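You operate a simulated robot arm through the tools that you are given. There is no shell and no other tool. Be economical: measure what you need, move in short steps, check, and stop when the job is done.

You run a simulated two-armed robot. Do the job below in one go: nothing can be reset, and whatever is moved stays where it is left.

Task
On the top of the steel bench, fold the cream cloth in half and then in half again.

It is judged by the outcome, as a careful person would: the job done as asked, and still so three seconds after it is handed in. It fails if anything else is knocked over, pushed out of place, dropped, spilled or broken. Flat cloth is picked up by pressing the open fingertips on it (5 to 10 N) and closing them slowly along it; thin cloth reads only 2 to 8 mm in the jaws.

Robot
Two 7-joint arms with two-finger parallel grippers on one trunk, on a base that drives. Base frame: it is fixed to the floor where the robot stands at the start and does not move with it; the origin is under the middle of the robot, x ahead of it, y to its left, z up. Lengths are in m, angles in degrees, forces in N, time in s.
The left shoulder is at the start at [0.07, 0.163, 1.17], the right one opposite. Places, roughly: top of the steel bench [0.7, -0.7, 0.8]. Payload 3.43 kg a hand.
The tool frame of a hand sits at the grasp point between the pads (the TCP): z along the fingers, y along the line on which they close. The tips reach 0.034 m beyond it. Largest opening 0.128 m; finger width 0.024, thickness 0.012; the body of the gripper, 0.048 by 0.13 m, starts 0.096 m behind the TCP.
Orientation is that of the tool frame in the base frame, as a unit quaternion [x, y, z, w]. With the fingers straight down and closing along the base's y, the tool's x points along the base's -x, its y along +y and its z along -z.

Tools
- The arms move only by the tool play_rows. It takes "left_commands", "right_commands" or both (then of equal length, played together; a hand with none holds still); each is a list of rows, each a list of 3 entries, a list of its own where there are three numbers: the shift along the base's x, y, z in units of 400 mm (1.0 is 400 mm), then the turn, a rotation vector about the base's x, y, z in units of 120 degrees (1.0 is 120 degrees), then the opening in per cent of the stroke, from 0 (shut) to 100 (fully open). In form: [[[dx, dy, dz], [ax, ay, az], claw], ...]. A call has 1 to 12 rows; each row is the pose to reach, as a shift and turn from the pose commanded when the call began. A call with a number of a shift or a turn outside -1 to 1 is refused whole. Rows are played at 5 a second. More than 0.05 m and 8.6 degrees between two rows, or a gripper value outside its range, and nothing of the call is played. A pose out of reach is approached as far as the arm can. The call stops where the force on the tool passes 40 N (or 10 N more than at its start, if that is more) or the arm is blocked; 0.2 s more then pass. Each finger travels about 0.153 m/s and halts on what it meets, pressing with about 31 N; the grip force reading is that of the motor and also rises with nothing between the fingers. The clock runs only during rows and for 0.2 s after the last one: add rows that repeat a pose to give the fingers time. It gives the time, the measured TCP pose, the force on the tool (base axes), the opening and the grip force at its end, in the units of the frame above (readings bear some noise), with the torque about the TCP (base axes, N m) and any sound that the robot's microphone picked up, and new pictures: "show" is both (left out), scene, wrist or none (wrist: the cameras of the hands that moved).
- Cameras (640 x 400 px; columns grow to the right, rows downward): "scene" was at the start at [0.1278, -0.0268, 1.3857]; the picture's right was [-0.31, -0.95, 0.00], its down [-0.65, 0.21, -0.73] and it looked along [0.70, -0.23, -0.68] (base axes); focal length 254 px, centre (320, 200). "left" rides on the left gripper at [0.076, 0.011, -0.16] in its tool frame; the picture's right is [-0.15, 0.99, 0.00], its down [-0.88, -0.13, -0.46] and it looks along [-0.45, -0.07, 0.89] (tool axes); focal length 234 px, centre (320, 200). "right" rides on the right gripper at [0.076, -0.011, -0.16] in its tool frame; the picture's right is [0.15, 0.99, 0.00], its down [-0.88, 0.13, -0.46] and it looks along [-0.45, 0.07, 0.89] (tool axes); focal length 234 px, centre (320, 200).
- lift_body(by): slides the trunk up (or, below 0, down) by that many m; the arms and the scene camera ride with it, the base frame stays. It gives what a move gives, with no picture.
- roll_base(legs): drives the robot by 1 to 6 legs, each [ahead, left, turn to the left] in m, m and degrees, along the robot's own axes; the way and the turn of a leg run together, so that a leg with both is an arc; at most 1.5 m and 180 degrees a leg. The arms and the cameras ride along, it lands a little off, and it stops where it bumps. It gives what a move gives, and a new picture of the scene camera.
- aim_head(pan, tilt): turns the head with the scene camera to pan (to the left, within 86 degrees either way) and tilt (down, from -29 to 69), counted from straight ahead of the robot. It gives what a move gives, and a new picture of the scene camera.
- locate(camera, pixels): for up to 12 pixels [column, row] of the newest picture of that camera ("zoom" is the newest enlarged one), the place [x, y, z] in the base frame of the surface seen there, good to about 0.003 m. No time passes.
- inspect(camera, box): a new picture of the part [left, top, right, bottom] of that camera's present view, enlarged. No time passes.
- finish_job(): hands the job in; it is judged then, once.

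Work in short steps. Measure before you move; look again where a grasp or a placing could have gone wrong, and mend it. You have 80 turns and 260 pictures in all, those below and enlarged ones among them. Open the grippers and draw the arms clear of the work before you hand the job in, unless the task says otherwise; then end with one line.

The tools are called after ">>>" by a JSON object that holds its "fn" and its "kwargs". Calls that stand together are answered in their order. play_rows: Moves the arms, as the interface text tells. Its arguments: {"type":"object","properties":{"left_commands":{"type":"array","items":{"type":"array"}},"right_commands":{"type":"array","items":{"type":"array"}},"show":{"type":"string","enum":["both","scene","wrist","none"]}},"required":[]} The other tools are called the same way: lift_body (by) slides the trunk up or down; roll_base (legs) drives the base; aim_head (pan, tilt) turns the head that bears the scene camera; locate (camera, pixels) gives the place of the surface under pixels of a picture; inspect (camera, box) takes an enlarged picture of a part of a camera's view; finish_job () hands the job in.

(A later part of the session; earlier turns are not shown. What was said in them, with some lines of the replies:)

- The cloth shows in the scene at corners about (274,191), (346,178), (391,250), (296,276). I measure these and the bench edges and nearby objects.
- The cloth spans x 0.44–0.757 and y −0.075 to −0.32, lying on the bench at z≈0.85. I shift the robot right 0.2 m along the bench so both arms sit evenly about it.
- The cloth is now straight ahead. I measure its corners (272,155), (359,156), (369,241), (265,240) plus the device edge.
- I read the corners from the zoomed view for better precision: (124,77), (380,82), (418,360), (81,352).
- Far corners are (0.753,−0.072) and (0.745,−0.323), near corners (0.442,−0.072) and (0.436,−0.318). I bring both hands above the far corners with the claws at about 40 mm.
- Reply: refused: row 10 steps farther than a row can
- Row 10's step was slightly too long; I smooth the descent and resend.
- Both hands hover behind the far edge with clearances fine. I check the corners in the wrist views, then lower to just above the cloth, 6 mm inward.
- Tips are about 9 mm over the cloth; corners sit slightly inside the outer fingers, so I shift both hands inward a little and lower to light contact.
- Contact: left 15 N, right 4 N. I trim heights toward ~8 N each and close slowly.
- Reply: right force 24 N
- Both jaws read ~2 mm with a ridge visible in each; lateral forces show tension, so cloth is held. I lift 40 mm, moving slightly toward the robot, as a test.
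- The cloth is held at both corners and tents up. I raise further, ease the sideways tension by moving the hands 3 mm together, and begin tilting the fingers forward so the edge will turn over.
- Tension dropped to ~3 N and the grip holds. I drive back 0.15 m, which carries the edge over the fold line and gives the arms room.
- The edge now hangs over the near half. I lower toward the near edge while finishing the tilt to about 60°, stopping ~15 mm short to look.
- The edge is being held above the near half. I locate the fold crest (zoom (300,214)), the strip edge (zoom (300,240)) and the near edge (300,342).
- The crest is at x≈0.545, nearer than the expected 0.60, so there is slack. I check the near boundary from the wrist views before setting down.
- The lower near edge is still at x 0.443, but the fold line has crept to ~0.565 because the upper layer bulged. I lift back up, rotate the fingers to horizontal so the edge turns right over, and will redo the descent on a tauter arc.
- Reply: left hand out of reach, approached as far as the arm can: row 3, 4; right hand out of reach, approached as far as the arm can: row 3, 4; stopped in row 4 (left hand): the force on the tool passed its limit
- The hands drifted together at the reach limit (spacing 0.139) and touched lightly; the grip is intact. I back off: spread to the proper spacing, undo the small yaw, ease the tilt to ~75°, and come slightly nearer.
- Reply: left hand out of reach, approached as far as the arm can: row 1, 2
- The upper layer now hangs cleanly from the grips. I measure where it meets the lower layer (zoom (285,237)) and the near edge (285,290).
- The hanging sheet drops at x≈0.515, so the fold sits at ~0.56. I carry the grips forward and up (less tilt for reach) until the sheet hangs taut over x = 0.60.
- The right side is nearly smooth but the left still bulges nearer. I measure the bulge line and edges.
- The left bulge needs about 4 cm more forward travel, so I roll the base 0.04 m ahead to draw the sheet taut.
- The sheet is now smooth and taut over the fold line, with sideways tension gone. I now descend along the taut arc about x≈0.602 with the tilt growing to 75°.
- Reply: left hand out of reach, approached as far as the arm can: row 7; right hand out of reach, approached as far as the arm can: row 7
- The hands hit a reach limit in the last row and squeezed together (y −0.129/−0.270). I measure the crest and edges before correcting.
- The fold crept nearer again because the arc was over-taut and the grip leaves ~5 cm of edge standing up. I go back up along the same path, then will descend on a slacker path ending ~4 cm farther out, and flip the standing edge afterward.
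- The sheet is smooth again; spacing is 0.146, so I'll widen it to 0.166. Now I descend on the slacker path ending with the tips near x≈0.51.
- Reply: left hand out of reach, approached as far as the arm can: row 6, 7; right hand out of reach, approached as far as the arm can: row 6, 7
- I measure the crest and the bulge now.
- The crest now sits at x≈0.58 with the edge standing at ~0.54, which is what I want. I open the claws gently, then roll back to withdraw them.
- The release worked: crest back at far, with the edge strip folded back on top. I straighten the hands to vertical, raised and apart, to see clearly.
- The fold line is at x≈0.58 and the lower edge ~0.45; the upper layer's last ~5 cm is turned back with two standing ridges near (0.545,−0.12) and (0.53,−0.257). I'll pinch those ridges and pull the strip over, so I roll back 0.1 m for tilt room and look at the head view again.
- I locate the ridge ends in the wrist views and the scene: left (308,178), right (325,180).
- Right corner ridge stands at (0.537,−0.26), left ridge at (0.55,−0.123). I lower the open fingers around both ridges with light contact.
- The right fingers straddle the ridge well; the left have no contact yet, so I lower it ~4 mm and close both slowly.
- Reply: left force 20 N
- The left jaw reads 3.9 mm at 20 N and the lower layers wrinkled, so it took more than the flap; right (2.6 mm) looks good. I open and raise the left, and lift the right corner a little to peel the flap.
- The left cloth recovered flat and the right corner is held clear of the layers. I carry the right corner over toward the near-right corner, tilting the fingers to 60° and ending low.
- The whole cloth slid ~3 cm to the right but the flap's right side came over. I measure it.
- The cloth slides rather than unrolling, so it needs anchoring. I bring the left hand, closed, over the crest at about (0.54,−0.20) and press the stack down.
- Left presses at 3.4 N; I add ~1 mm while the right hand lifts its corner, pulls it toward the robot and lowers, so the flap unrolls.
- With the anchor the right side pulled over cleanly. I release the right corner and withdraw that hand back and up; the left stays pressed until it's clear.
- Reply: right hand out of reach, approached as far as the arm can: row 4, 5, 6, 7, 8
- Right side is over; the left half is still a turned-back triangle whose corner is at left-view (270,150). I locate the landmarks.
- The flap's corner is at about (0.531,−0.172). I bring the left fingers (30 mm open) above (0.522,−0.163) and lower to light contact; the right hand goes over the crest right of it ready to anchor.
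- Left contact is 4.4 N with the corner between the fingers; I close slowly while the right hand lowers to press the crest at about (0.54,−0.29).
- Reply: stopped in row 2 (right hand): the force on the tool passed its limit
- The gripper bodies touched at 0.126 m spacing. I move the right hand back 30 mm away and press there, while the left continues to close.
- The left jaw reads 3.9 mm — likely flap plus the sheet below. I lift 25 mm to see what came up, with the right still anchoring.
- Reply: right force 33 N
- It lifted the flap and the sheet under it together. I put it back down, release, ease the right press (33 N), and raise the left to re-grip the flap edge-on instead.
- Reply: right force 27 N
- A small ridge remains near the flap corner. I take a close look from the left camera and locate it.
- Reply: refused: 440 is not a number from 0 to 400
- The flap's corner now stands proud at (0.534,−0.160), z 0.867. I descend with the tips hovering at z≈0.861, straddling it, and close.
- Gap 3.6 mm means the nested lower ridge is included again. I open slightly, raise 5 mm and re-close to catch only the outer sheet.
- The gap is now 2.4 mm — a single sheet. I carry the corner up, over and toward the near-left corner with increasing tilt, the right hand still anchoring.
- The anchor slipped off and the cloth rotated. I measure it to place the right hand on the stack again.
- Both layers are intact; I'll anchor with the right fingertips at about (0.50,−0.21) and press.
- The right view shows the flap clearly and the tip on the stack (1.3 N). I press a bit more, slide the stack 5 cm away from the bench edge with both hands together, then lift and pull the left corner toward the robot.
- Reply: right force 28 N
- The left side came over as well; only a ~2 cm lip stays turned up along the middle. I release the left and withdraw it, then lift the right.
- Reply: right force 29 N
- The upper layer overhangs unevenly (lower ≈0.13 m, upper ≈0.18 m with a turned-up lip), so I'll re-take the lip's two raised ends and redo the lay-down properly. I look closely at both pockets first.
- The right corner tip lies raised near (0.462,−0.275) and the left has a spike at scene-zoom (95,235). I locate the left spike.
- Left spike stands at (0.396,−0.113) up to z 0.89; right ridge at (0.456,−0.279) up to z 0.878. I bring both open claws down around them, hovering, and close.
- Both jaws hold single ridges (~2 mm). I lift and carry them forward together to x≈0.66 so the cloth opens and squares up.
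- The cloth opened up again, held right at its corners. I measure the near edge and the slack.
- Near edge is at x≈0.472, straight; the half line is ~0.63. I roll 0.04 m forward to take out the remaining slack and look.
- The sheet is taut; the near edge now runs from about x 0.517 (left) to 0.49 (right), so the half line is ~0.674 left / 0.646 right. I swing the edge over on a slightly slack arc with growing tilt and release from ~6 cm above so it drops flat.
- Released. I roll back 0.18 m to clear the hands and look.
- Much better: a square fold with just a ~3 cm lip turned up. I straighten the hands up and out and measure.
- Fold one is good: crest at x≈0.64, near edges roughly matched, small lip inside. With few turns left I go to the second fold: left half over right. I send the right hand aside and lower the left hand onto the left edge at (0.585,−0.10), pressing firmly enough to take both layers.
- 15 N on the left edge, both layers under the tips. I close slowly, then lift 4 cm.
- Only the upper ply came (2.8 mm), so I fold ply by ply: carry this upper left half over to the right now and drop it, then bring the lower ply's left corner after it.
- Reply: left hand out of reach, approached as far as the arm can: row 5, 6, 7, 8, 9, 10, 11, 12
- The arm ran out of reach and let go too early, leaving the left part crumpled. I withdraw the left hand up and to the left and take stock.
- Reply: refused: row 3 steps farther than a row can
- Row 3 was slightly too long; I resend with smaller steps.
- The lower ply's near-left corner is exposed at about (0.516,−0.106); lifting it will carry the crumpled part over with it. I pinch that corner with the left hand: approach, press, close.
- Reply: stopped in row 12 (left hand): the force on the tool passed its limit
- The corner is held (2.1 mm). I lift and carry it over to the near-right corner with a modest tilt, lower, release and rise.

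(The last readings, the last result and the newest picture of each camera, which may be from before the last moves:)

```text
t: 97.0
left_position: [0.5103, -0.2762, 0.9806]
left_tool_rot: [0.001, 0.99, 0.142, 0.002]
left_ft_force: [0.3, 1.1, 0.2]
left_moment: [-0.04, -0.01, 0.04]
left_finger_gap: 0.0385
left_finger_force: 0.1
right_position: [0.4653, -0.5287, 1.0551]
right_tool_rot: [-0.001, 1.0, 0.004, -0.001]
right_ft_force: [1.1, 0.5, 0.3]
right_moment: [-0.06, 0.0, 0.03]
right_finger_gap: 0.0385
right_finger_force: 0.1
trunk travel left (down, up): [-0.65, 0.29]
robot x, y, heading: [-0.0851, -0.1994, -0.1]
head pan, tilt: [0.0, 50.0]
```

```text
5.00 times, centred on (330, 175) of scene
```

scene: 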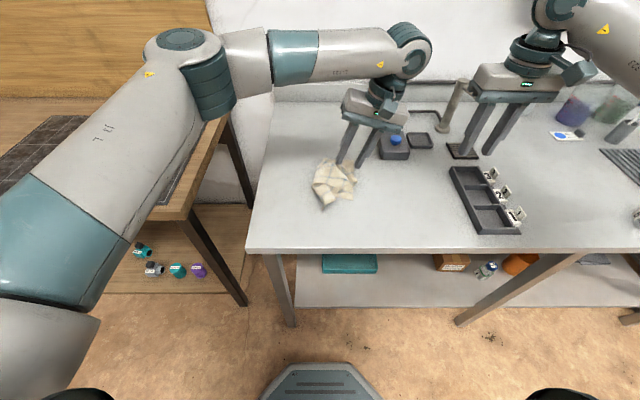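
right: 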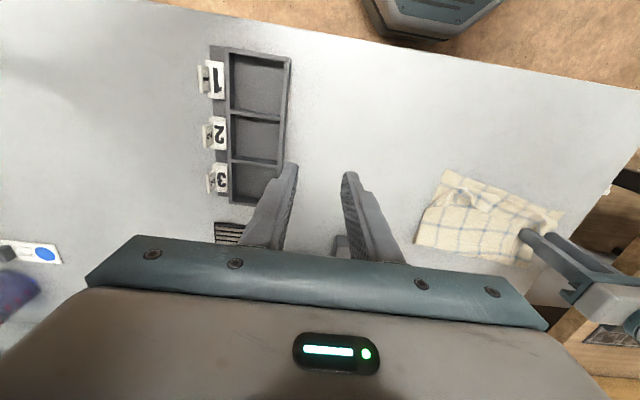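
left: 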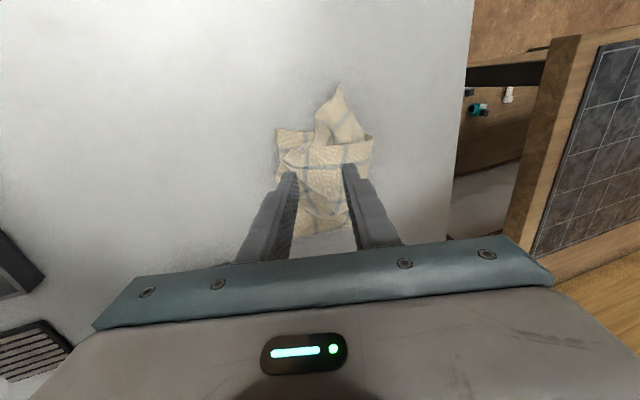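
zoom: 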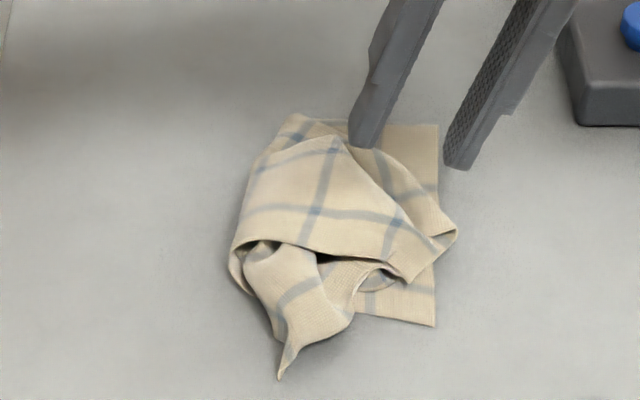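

The stack is now about quarter size with one stray corner poking toward the robot at zoom (285,370). I raise the left hand upright and aside and measure the outline and the stray corner.

>>> {"fn": "play_rows", "kwargs": {"left_commands": [[[0, 0.06, 0.06], [-0.06, 0, 0], 30], [[0, 0.15, 0.1], [-0.11, 0, 0], 25], [[0, 0.25, 0.12], [-0.135, 0, 0], 25], [[0, 0.33, 0.12], [-0.135, 0, 0], 25]], "show": "wrist"}}

>>> {"fn": "inspect", "kwargs": {"camera": "scene", "box": [290, 145, 380, 215]}}

>>> {"fn": "locate", "kwargs": {"camera": "scene", "pixels": [[326, 208], [328, 202], [333, 196], [325, 190], [320, 199], [336, 203], [318, 188], [317, 200], [356, 208], [355, 171], [330, 169], [340, 185]]}}

```text
t: 98.0
left_position: [0.5101, -0.1445, 1.031]
left_tool_rot: [0.001, 1.0, 0.001, 0.003]
left_ft_force: [0.8, -0.6, 0.3]
left_moment: [-0.01, -0.05, -0.01]
left_finger_gap: 0.032
left_finger_force: 0.2
right_position: [0.4647, -0.5314, 1.0555]
right_tool_rot: [-0.001, 1.0, 0.005, 0.0]
right_ft_force: [-0.5, -0.4, 0.6]
right_moment: [-0.02, 0.01, -0.03]
right_finger_gap: 0.0383
right_finger_force: 0.0
trunk travel left (down, up): [-0.65, 0.29]
robot x, y, heading: [-0.0893, -0.2003, -0.2]
head pan, tilt: [0.0, 50.0]
```

left: 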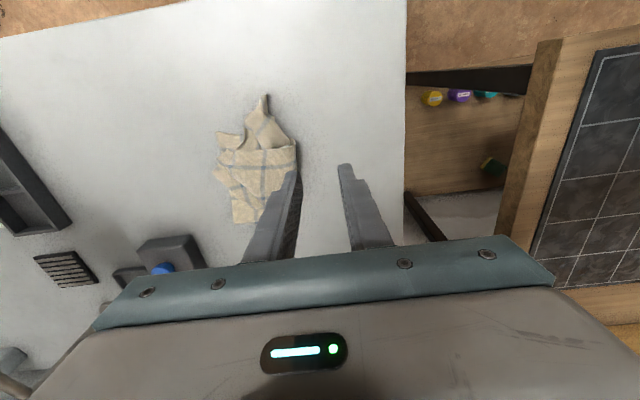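

```text
5.71 times, centred on (335, 180) of scene
```

zoom: 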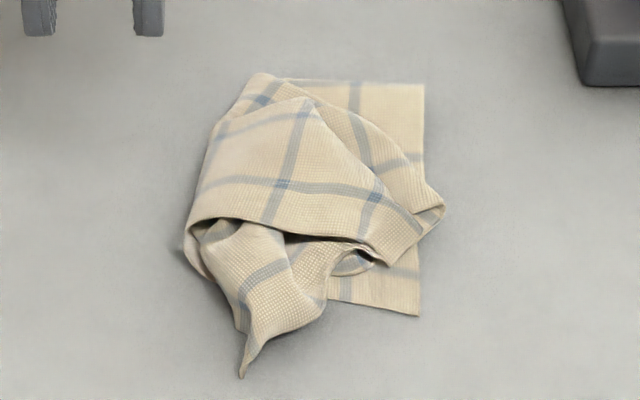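

```text
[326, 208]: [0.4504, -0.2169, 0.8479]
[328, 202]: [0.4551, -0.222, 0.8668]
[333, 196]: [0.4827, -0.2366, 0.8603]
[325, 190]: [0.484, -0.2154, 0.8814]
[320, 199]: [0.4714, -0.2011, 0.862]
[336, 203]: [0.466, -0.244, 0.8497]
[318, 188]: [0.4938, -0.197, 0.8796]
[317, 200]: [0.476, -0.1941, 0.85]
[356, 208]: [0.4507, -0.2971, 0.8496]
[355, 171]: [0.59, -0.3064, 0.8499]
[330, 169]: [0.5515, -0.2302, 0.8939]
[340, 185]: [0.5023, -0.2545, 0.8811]
```

The stray corner lies around (0.466,−0.216). I pinch it with the left hand and lift slightly.

>>> {"fn": "play_rows", "kwargs": {"left_commands": [[[-0.04, -0.06, -0.08], [0, 0, 0], 25], [[-0.08, -0.12, -0.16], [0, 0, 0], 25], [[-0.11, -0.179, -0.22], [0, 0, 0], 25], [[-0.11, -0.179, -0.3], [0, 0, 0], 25], [[-0.11, -0.179, -0.345], [0, 0, 0], 25], [[-0.11, -0.179, -0.36], [0, 0, 0], 25], [[-0.11, -0.179, -0.36], [0, 0, 0], 18], [[-0.11, -0.179, -0.36], [0, 0, 0], 11], [[-0.11, -0.179, -0.36], [0, 0, 0], 5], [[-0.11, -0.179, -0.36], [0, 0, 0], 0], [[-0.11, -0.179, -0.36], [0, 0, 0], 0], [[-0.11, -0.179, -0.31], [0, 0, 0], 0]]}}

>>> {"fn": "inspect", "kwargs": {"camera": "scene", "box": [290, 145, 380, 215]}}

```text
t: 100.6
left_position: [0.469, -0.2169, 0.9077]
left_tool_rot: [0.001, 1.0, 0.003, 0.002]
left_ft_force: [-0.3, 0.4, -0.2]
left_moment: [0.0, 0.01, 0.03]
left_finger_gap: 0.0039
left_finger_force: 30.9
right_position: [0.4649, -0.533, 1.0556]
right_tool_rot: [0.0, 1.0, 0.005, 0.001]
right_ft_force: [0.3, -0.1, 0.0]
right_moment: [0.0, 0.0, 0.01]
right_finger_gap: 0.0382
right_finger_force: 0.0
trunk travel left (down, up): [-0.65, 0.29]
robot x, y, heading: [-0.0845, -0.1975, -0.3]
head pan, tilt: [0.0, 50.0]
```

scene: 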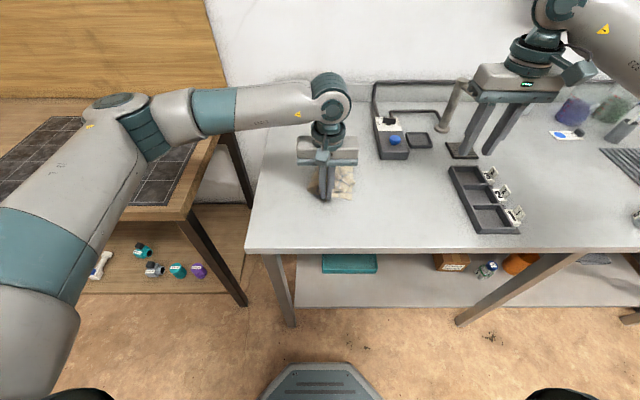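
left: 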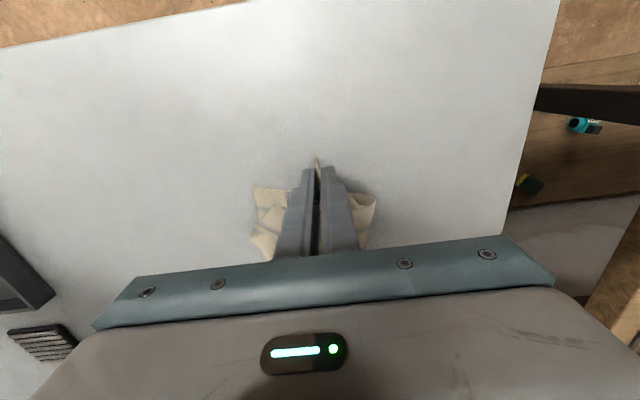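

```text
5.71 times, centred on (335, 180) of scene
```

zoom: 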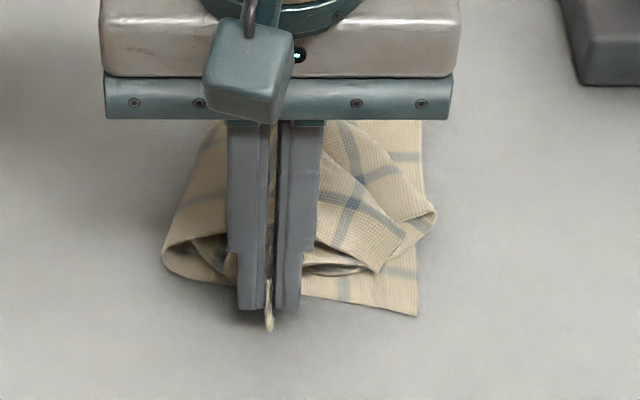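

I carry the stray corner toward the near-right corner, in line with the near edge, then lower and release.

>>> {"fn": "play_rows", "kwargs": {"left_commands": [[[0.01, -0.05, 0.02], [0, 0, 0], 0], [[0.03, -0.11, 0.03], [0, 0, 0], 0], [[0.05, -0.17, 0.02], [0, 0, 0], 0], [[0.06, -0.21, -0.01], [0, 0, 0], 0], [[0.06, -0.21, -0.035], [0, 0, 0], 0], [[0.06, -0.21, -0.035], [0, 0, 0], 12], [[0.06, -0.21, -0.035], [0, 0, 0], 25], [[0.06, -0.21, 0.04], [0, 0, 0], 25], [[0.06, -0.21, 0.14], [0, 0, 0], 25], [[0.06, -0.13, 0.22], [0, 0, 0], 15], [[0.06, -0.03, 0.28], [0, 0, 0], 0], [[0.06, 0.08, 0.3], [0, 0, 0], 0]], "show": "wrist"}}

>>> {"fn": "inspect", "kwargs": {"camera": "scene", "box": [290, 145, 380, 215]}}

>>> {"fn": "locate", "kwargs": {"camera": "zoom", "pixels": [[250, 80], [420, 90], [190, 240], [420, 310], [250, 370], [300, 130], [300, 200], [240, 250], [300, 290], [350, 250], [400, 200], [360, 300]]}}

```text
t: 103.2
left_position: [0.4888, -0.185, 1.0285]
left_tool_rot: [0.002, 1.0, 0.001, 0.002]
left_ft_force: [0.0, 0.0, -0.3]
left_moment: [-0.05, -0.01, 0.03]
left_finger_gap: 0.0
left_finger_force: 30.9
right_position: [0.4643, -0.5309, 1.056]
right_tool_rot: [-0.001, 1.0, 0.005, 0.0]
right_ft_force: [-0.7, 0.4, -0.2]
right_moment: [-0.02, 0.03, -0.07]
right_finger_gap: 0.0384
right_finger_force: 0.0
trunk travel left (down, up): [-0.65, 0.29]
robot x, y, heading: [-0.0877, -0.199, -0.1]
head pan, tilt: [0.0, 50.0]
```

left: 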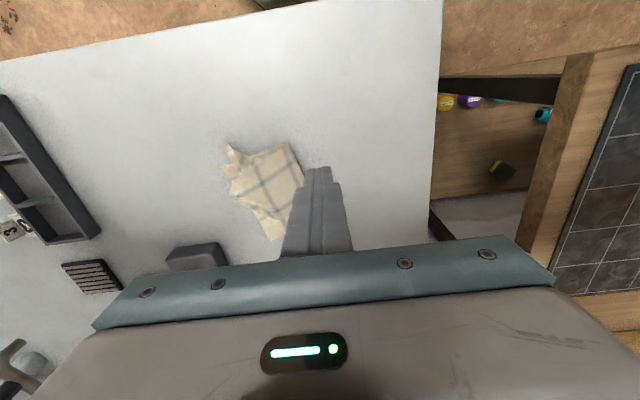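

```text
5.71 times, centred on (335, 180) of scene
```

zoom: 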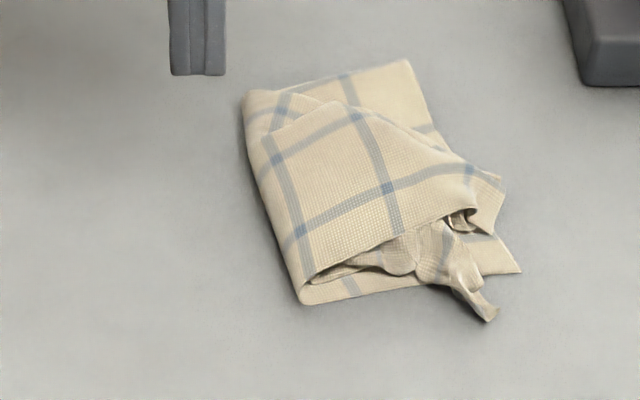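

```text
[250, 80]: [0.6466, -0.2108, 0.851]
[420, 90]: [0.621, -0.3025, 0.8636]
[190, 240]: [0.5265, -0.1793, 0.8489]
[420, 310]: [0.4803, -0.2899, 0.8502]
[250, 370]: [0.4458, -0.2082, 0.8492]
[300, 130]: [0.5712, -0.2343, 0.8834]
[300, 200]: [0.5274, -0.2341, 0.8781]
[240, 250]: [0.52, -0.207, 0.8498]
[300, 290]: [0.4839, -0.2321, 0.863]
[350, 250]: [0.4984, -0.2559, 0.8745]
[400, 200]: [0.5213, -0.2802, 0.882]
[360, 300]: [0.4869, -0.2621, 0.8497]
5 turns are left
```

The stack is now neat, quarter size, with only a small tail at zoom (490,315), about (0.478,−0.318). I nudge that tail in under the near edge with closed fingertips and rise.

>>> {"fn": "play_rows", "kwargs": {"left_commands": [[[-0.05, -0.1, -0.02], [0, 0, 0], 0], [[-0.1, -0.2, -0.05], [0, 0, 0], 0], [[-0.12, -0.3, -0.1], [0, 0, 0], 0], [[-0.12, -0.33, -0.2], [0, 0, 0], 0], [[-0.12, -0.33, -0.3], [0, 0, 0], 0], [[-0.12, -0.33, -0.352], [0, 0, 0], 0], [[-0.08, -0.33, -0.352], [0, 0, 0], 0], [[-0.04, -0.325, -0.352], [0, 0, 0], 0], [[-0.005, -0.32, -0.35], [0, 0, 0], 0], [[-0.02, -0.32, -0.25], [0, 0, 0], 0], [[-0.02, -0.3, -0.14], [0, 0, 0], 0], [[-0.02, -0.2, -0.08], [0, 0, 0], 0]], "show": "none"}}

>>> {"fn": "inspect", "kwargs": {"camera": "scene", "box": [290, 145, 390, 215]}}

```text
t: 105.8
left_position: [0.4788, -0.266, 0.9966]
left_tool_rot: [0.002, 1.0, 0.001, 0.003]
left_ft_force: [0.3, -0.7, 0.4]
left_moment: [-0.03, -0.04, -0.01]
left_finger_gap: 0.0
left_finger_force: 31.2
right_position: [0.4645, -0.5295, 1.0556]
right_tool_rot: [-0.001, 1.0, 0.004, 0.0]
right_ft_force: [-0.1, -0.4, -1.2]
right_moment: [-0.03, 0.02, 0.0]
right_finger_gap: 0.0385
right_finger_force: 0.1
trunk travel left (down, up): [-0.65, 0.29]
robot x, y, heading: [-0.0879, -0.2002, -0.3]
head pan, tilt: [0.0, 50.0]
```

```text
5.71 times, centred on (340, 180) of scene
4 turns are left
```

zoom: 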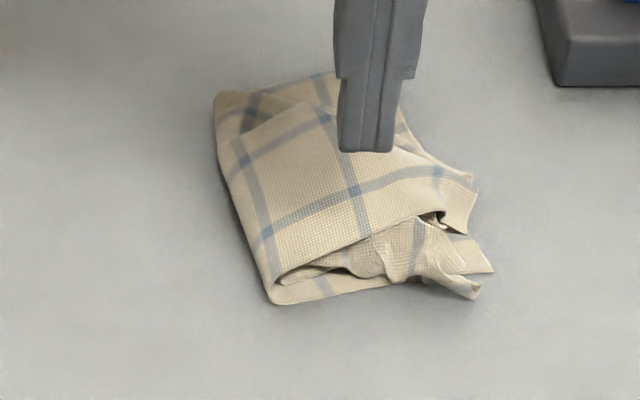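

The tail is nearly tucked in. I pat the top of the stack once at about (0.52,−0.25) to settle it, then draw the left arm up and away with the claw open.

>>> {"fn": "play_rows", "kwargs": {"left_commands": [[[0.06, 0.02, -0.05], [0, 0, 0], 0], [[0.11, 0.035, -0.13], [0, 0, 0], 0], [[0.11, 0.035, -0.2], [0, 0, 0], 0], [[0.11, 0.035, -0.25], [0, 0, 0], 0], [[0.11, 0.035, -0.25], [0, 0, 0], 0], [[0.11, 0.035, -0.17], [0, 0, 0], 0], [[0.11, 0.035, -0.06], [0, 0, 0], 0], [[0.11, 0.06, 0.05], [0, 0, 0], 0], [[0.08, 0.16, 0.1], [0, 0, 0], 20], [[0.04, 0.27, 0.14], [0, 0, 0], 50], [[0.02, 0.38, 0.18], [0, 0, 0], 80], [[0, 0.49, 0.2], [0, 0, 0], 100]], "show": "none"}}

>>> {"fn": "inspect", "kwargs": {"camera": "scene", "box": [280, 135, 400, 215]}}

```text
t: 108.4
left_position: [0.4787, -0.0671, 1.0748]
left_tool_rot: [0.001, 1.0, 0.002, 0.004]
left_ft_force: [0.1, -0.3, -0.4]
left_moment: [0.01, -0.06, -0.02]
left_finger_gap: 0.1278
left_finger_force: 0.1
right_position: [0.4649, -0.5302, 1.0563]
right_tool_rot: [0.0, 1.0, 0.005, 0.0]
right_ft_force: [0.8, 0.1, -0.1]
right_moment: [-0.03, -0.02, 0.05]
right_finger_gap: 0.0384
right_finger_force: 0.0
trunk travel left (down, up): [-0.65, 0.29]
robot x, y, heading: [-0.0839, -0.197, -0.6]
head pan, tilt: [0.0, 50.0]
```

```text
5.00 times, centred on (340, 175) of scene
3 turns are left
```

zoom: 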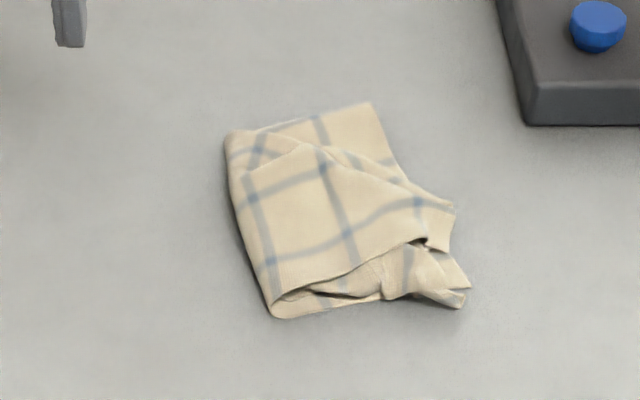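

The cloth lies as a settled quarter-size stack, both arms are clear and open, and nothing else has moved. I hand it in.

>>> {"fn": "finish_job", "kwargs": {}}

```text
The job is handed in.
```

The cream cloth is folded in half and then in half again, and lies on the bench at about a quarter of its open size. It isn't a crisp fold: the second fold went over one layer at a time, so one edge is uneven, a small corner sticks out, and some creasing is left. Nothing else on the bench was disturbed as far as the pictures show, and both arms are clear with the grippers open.
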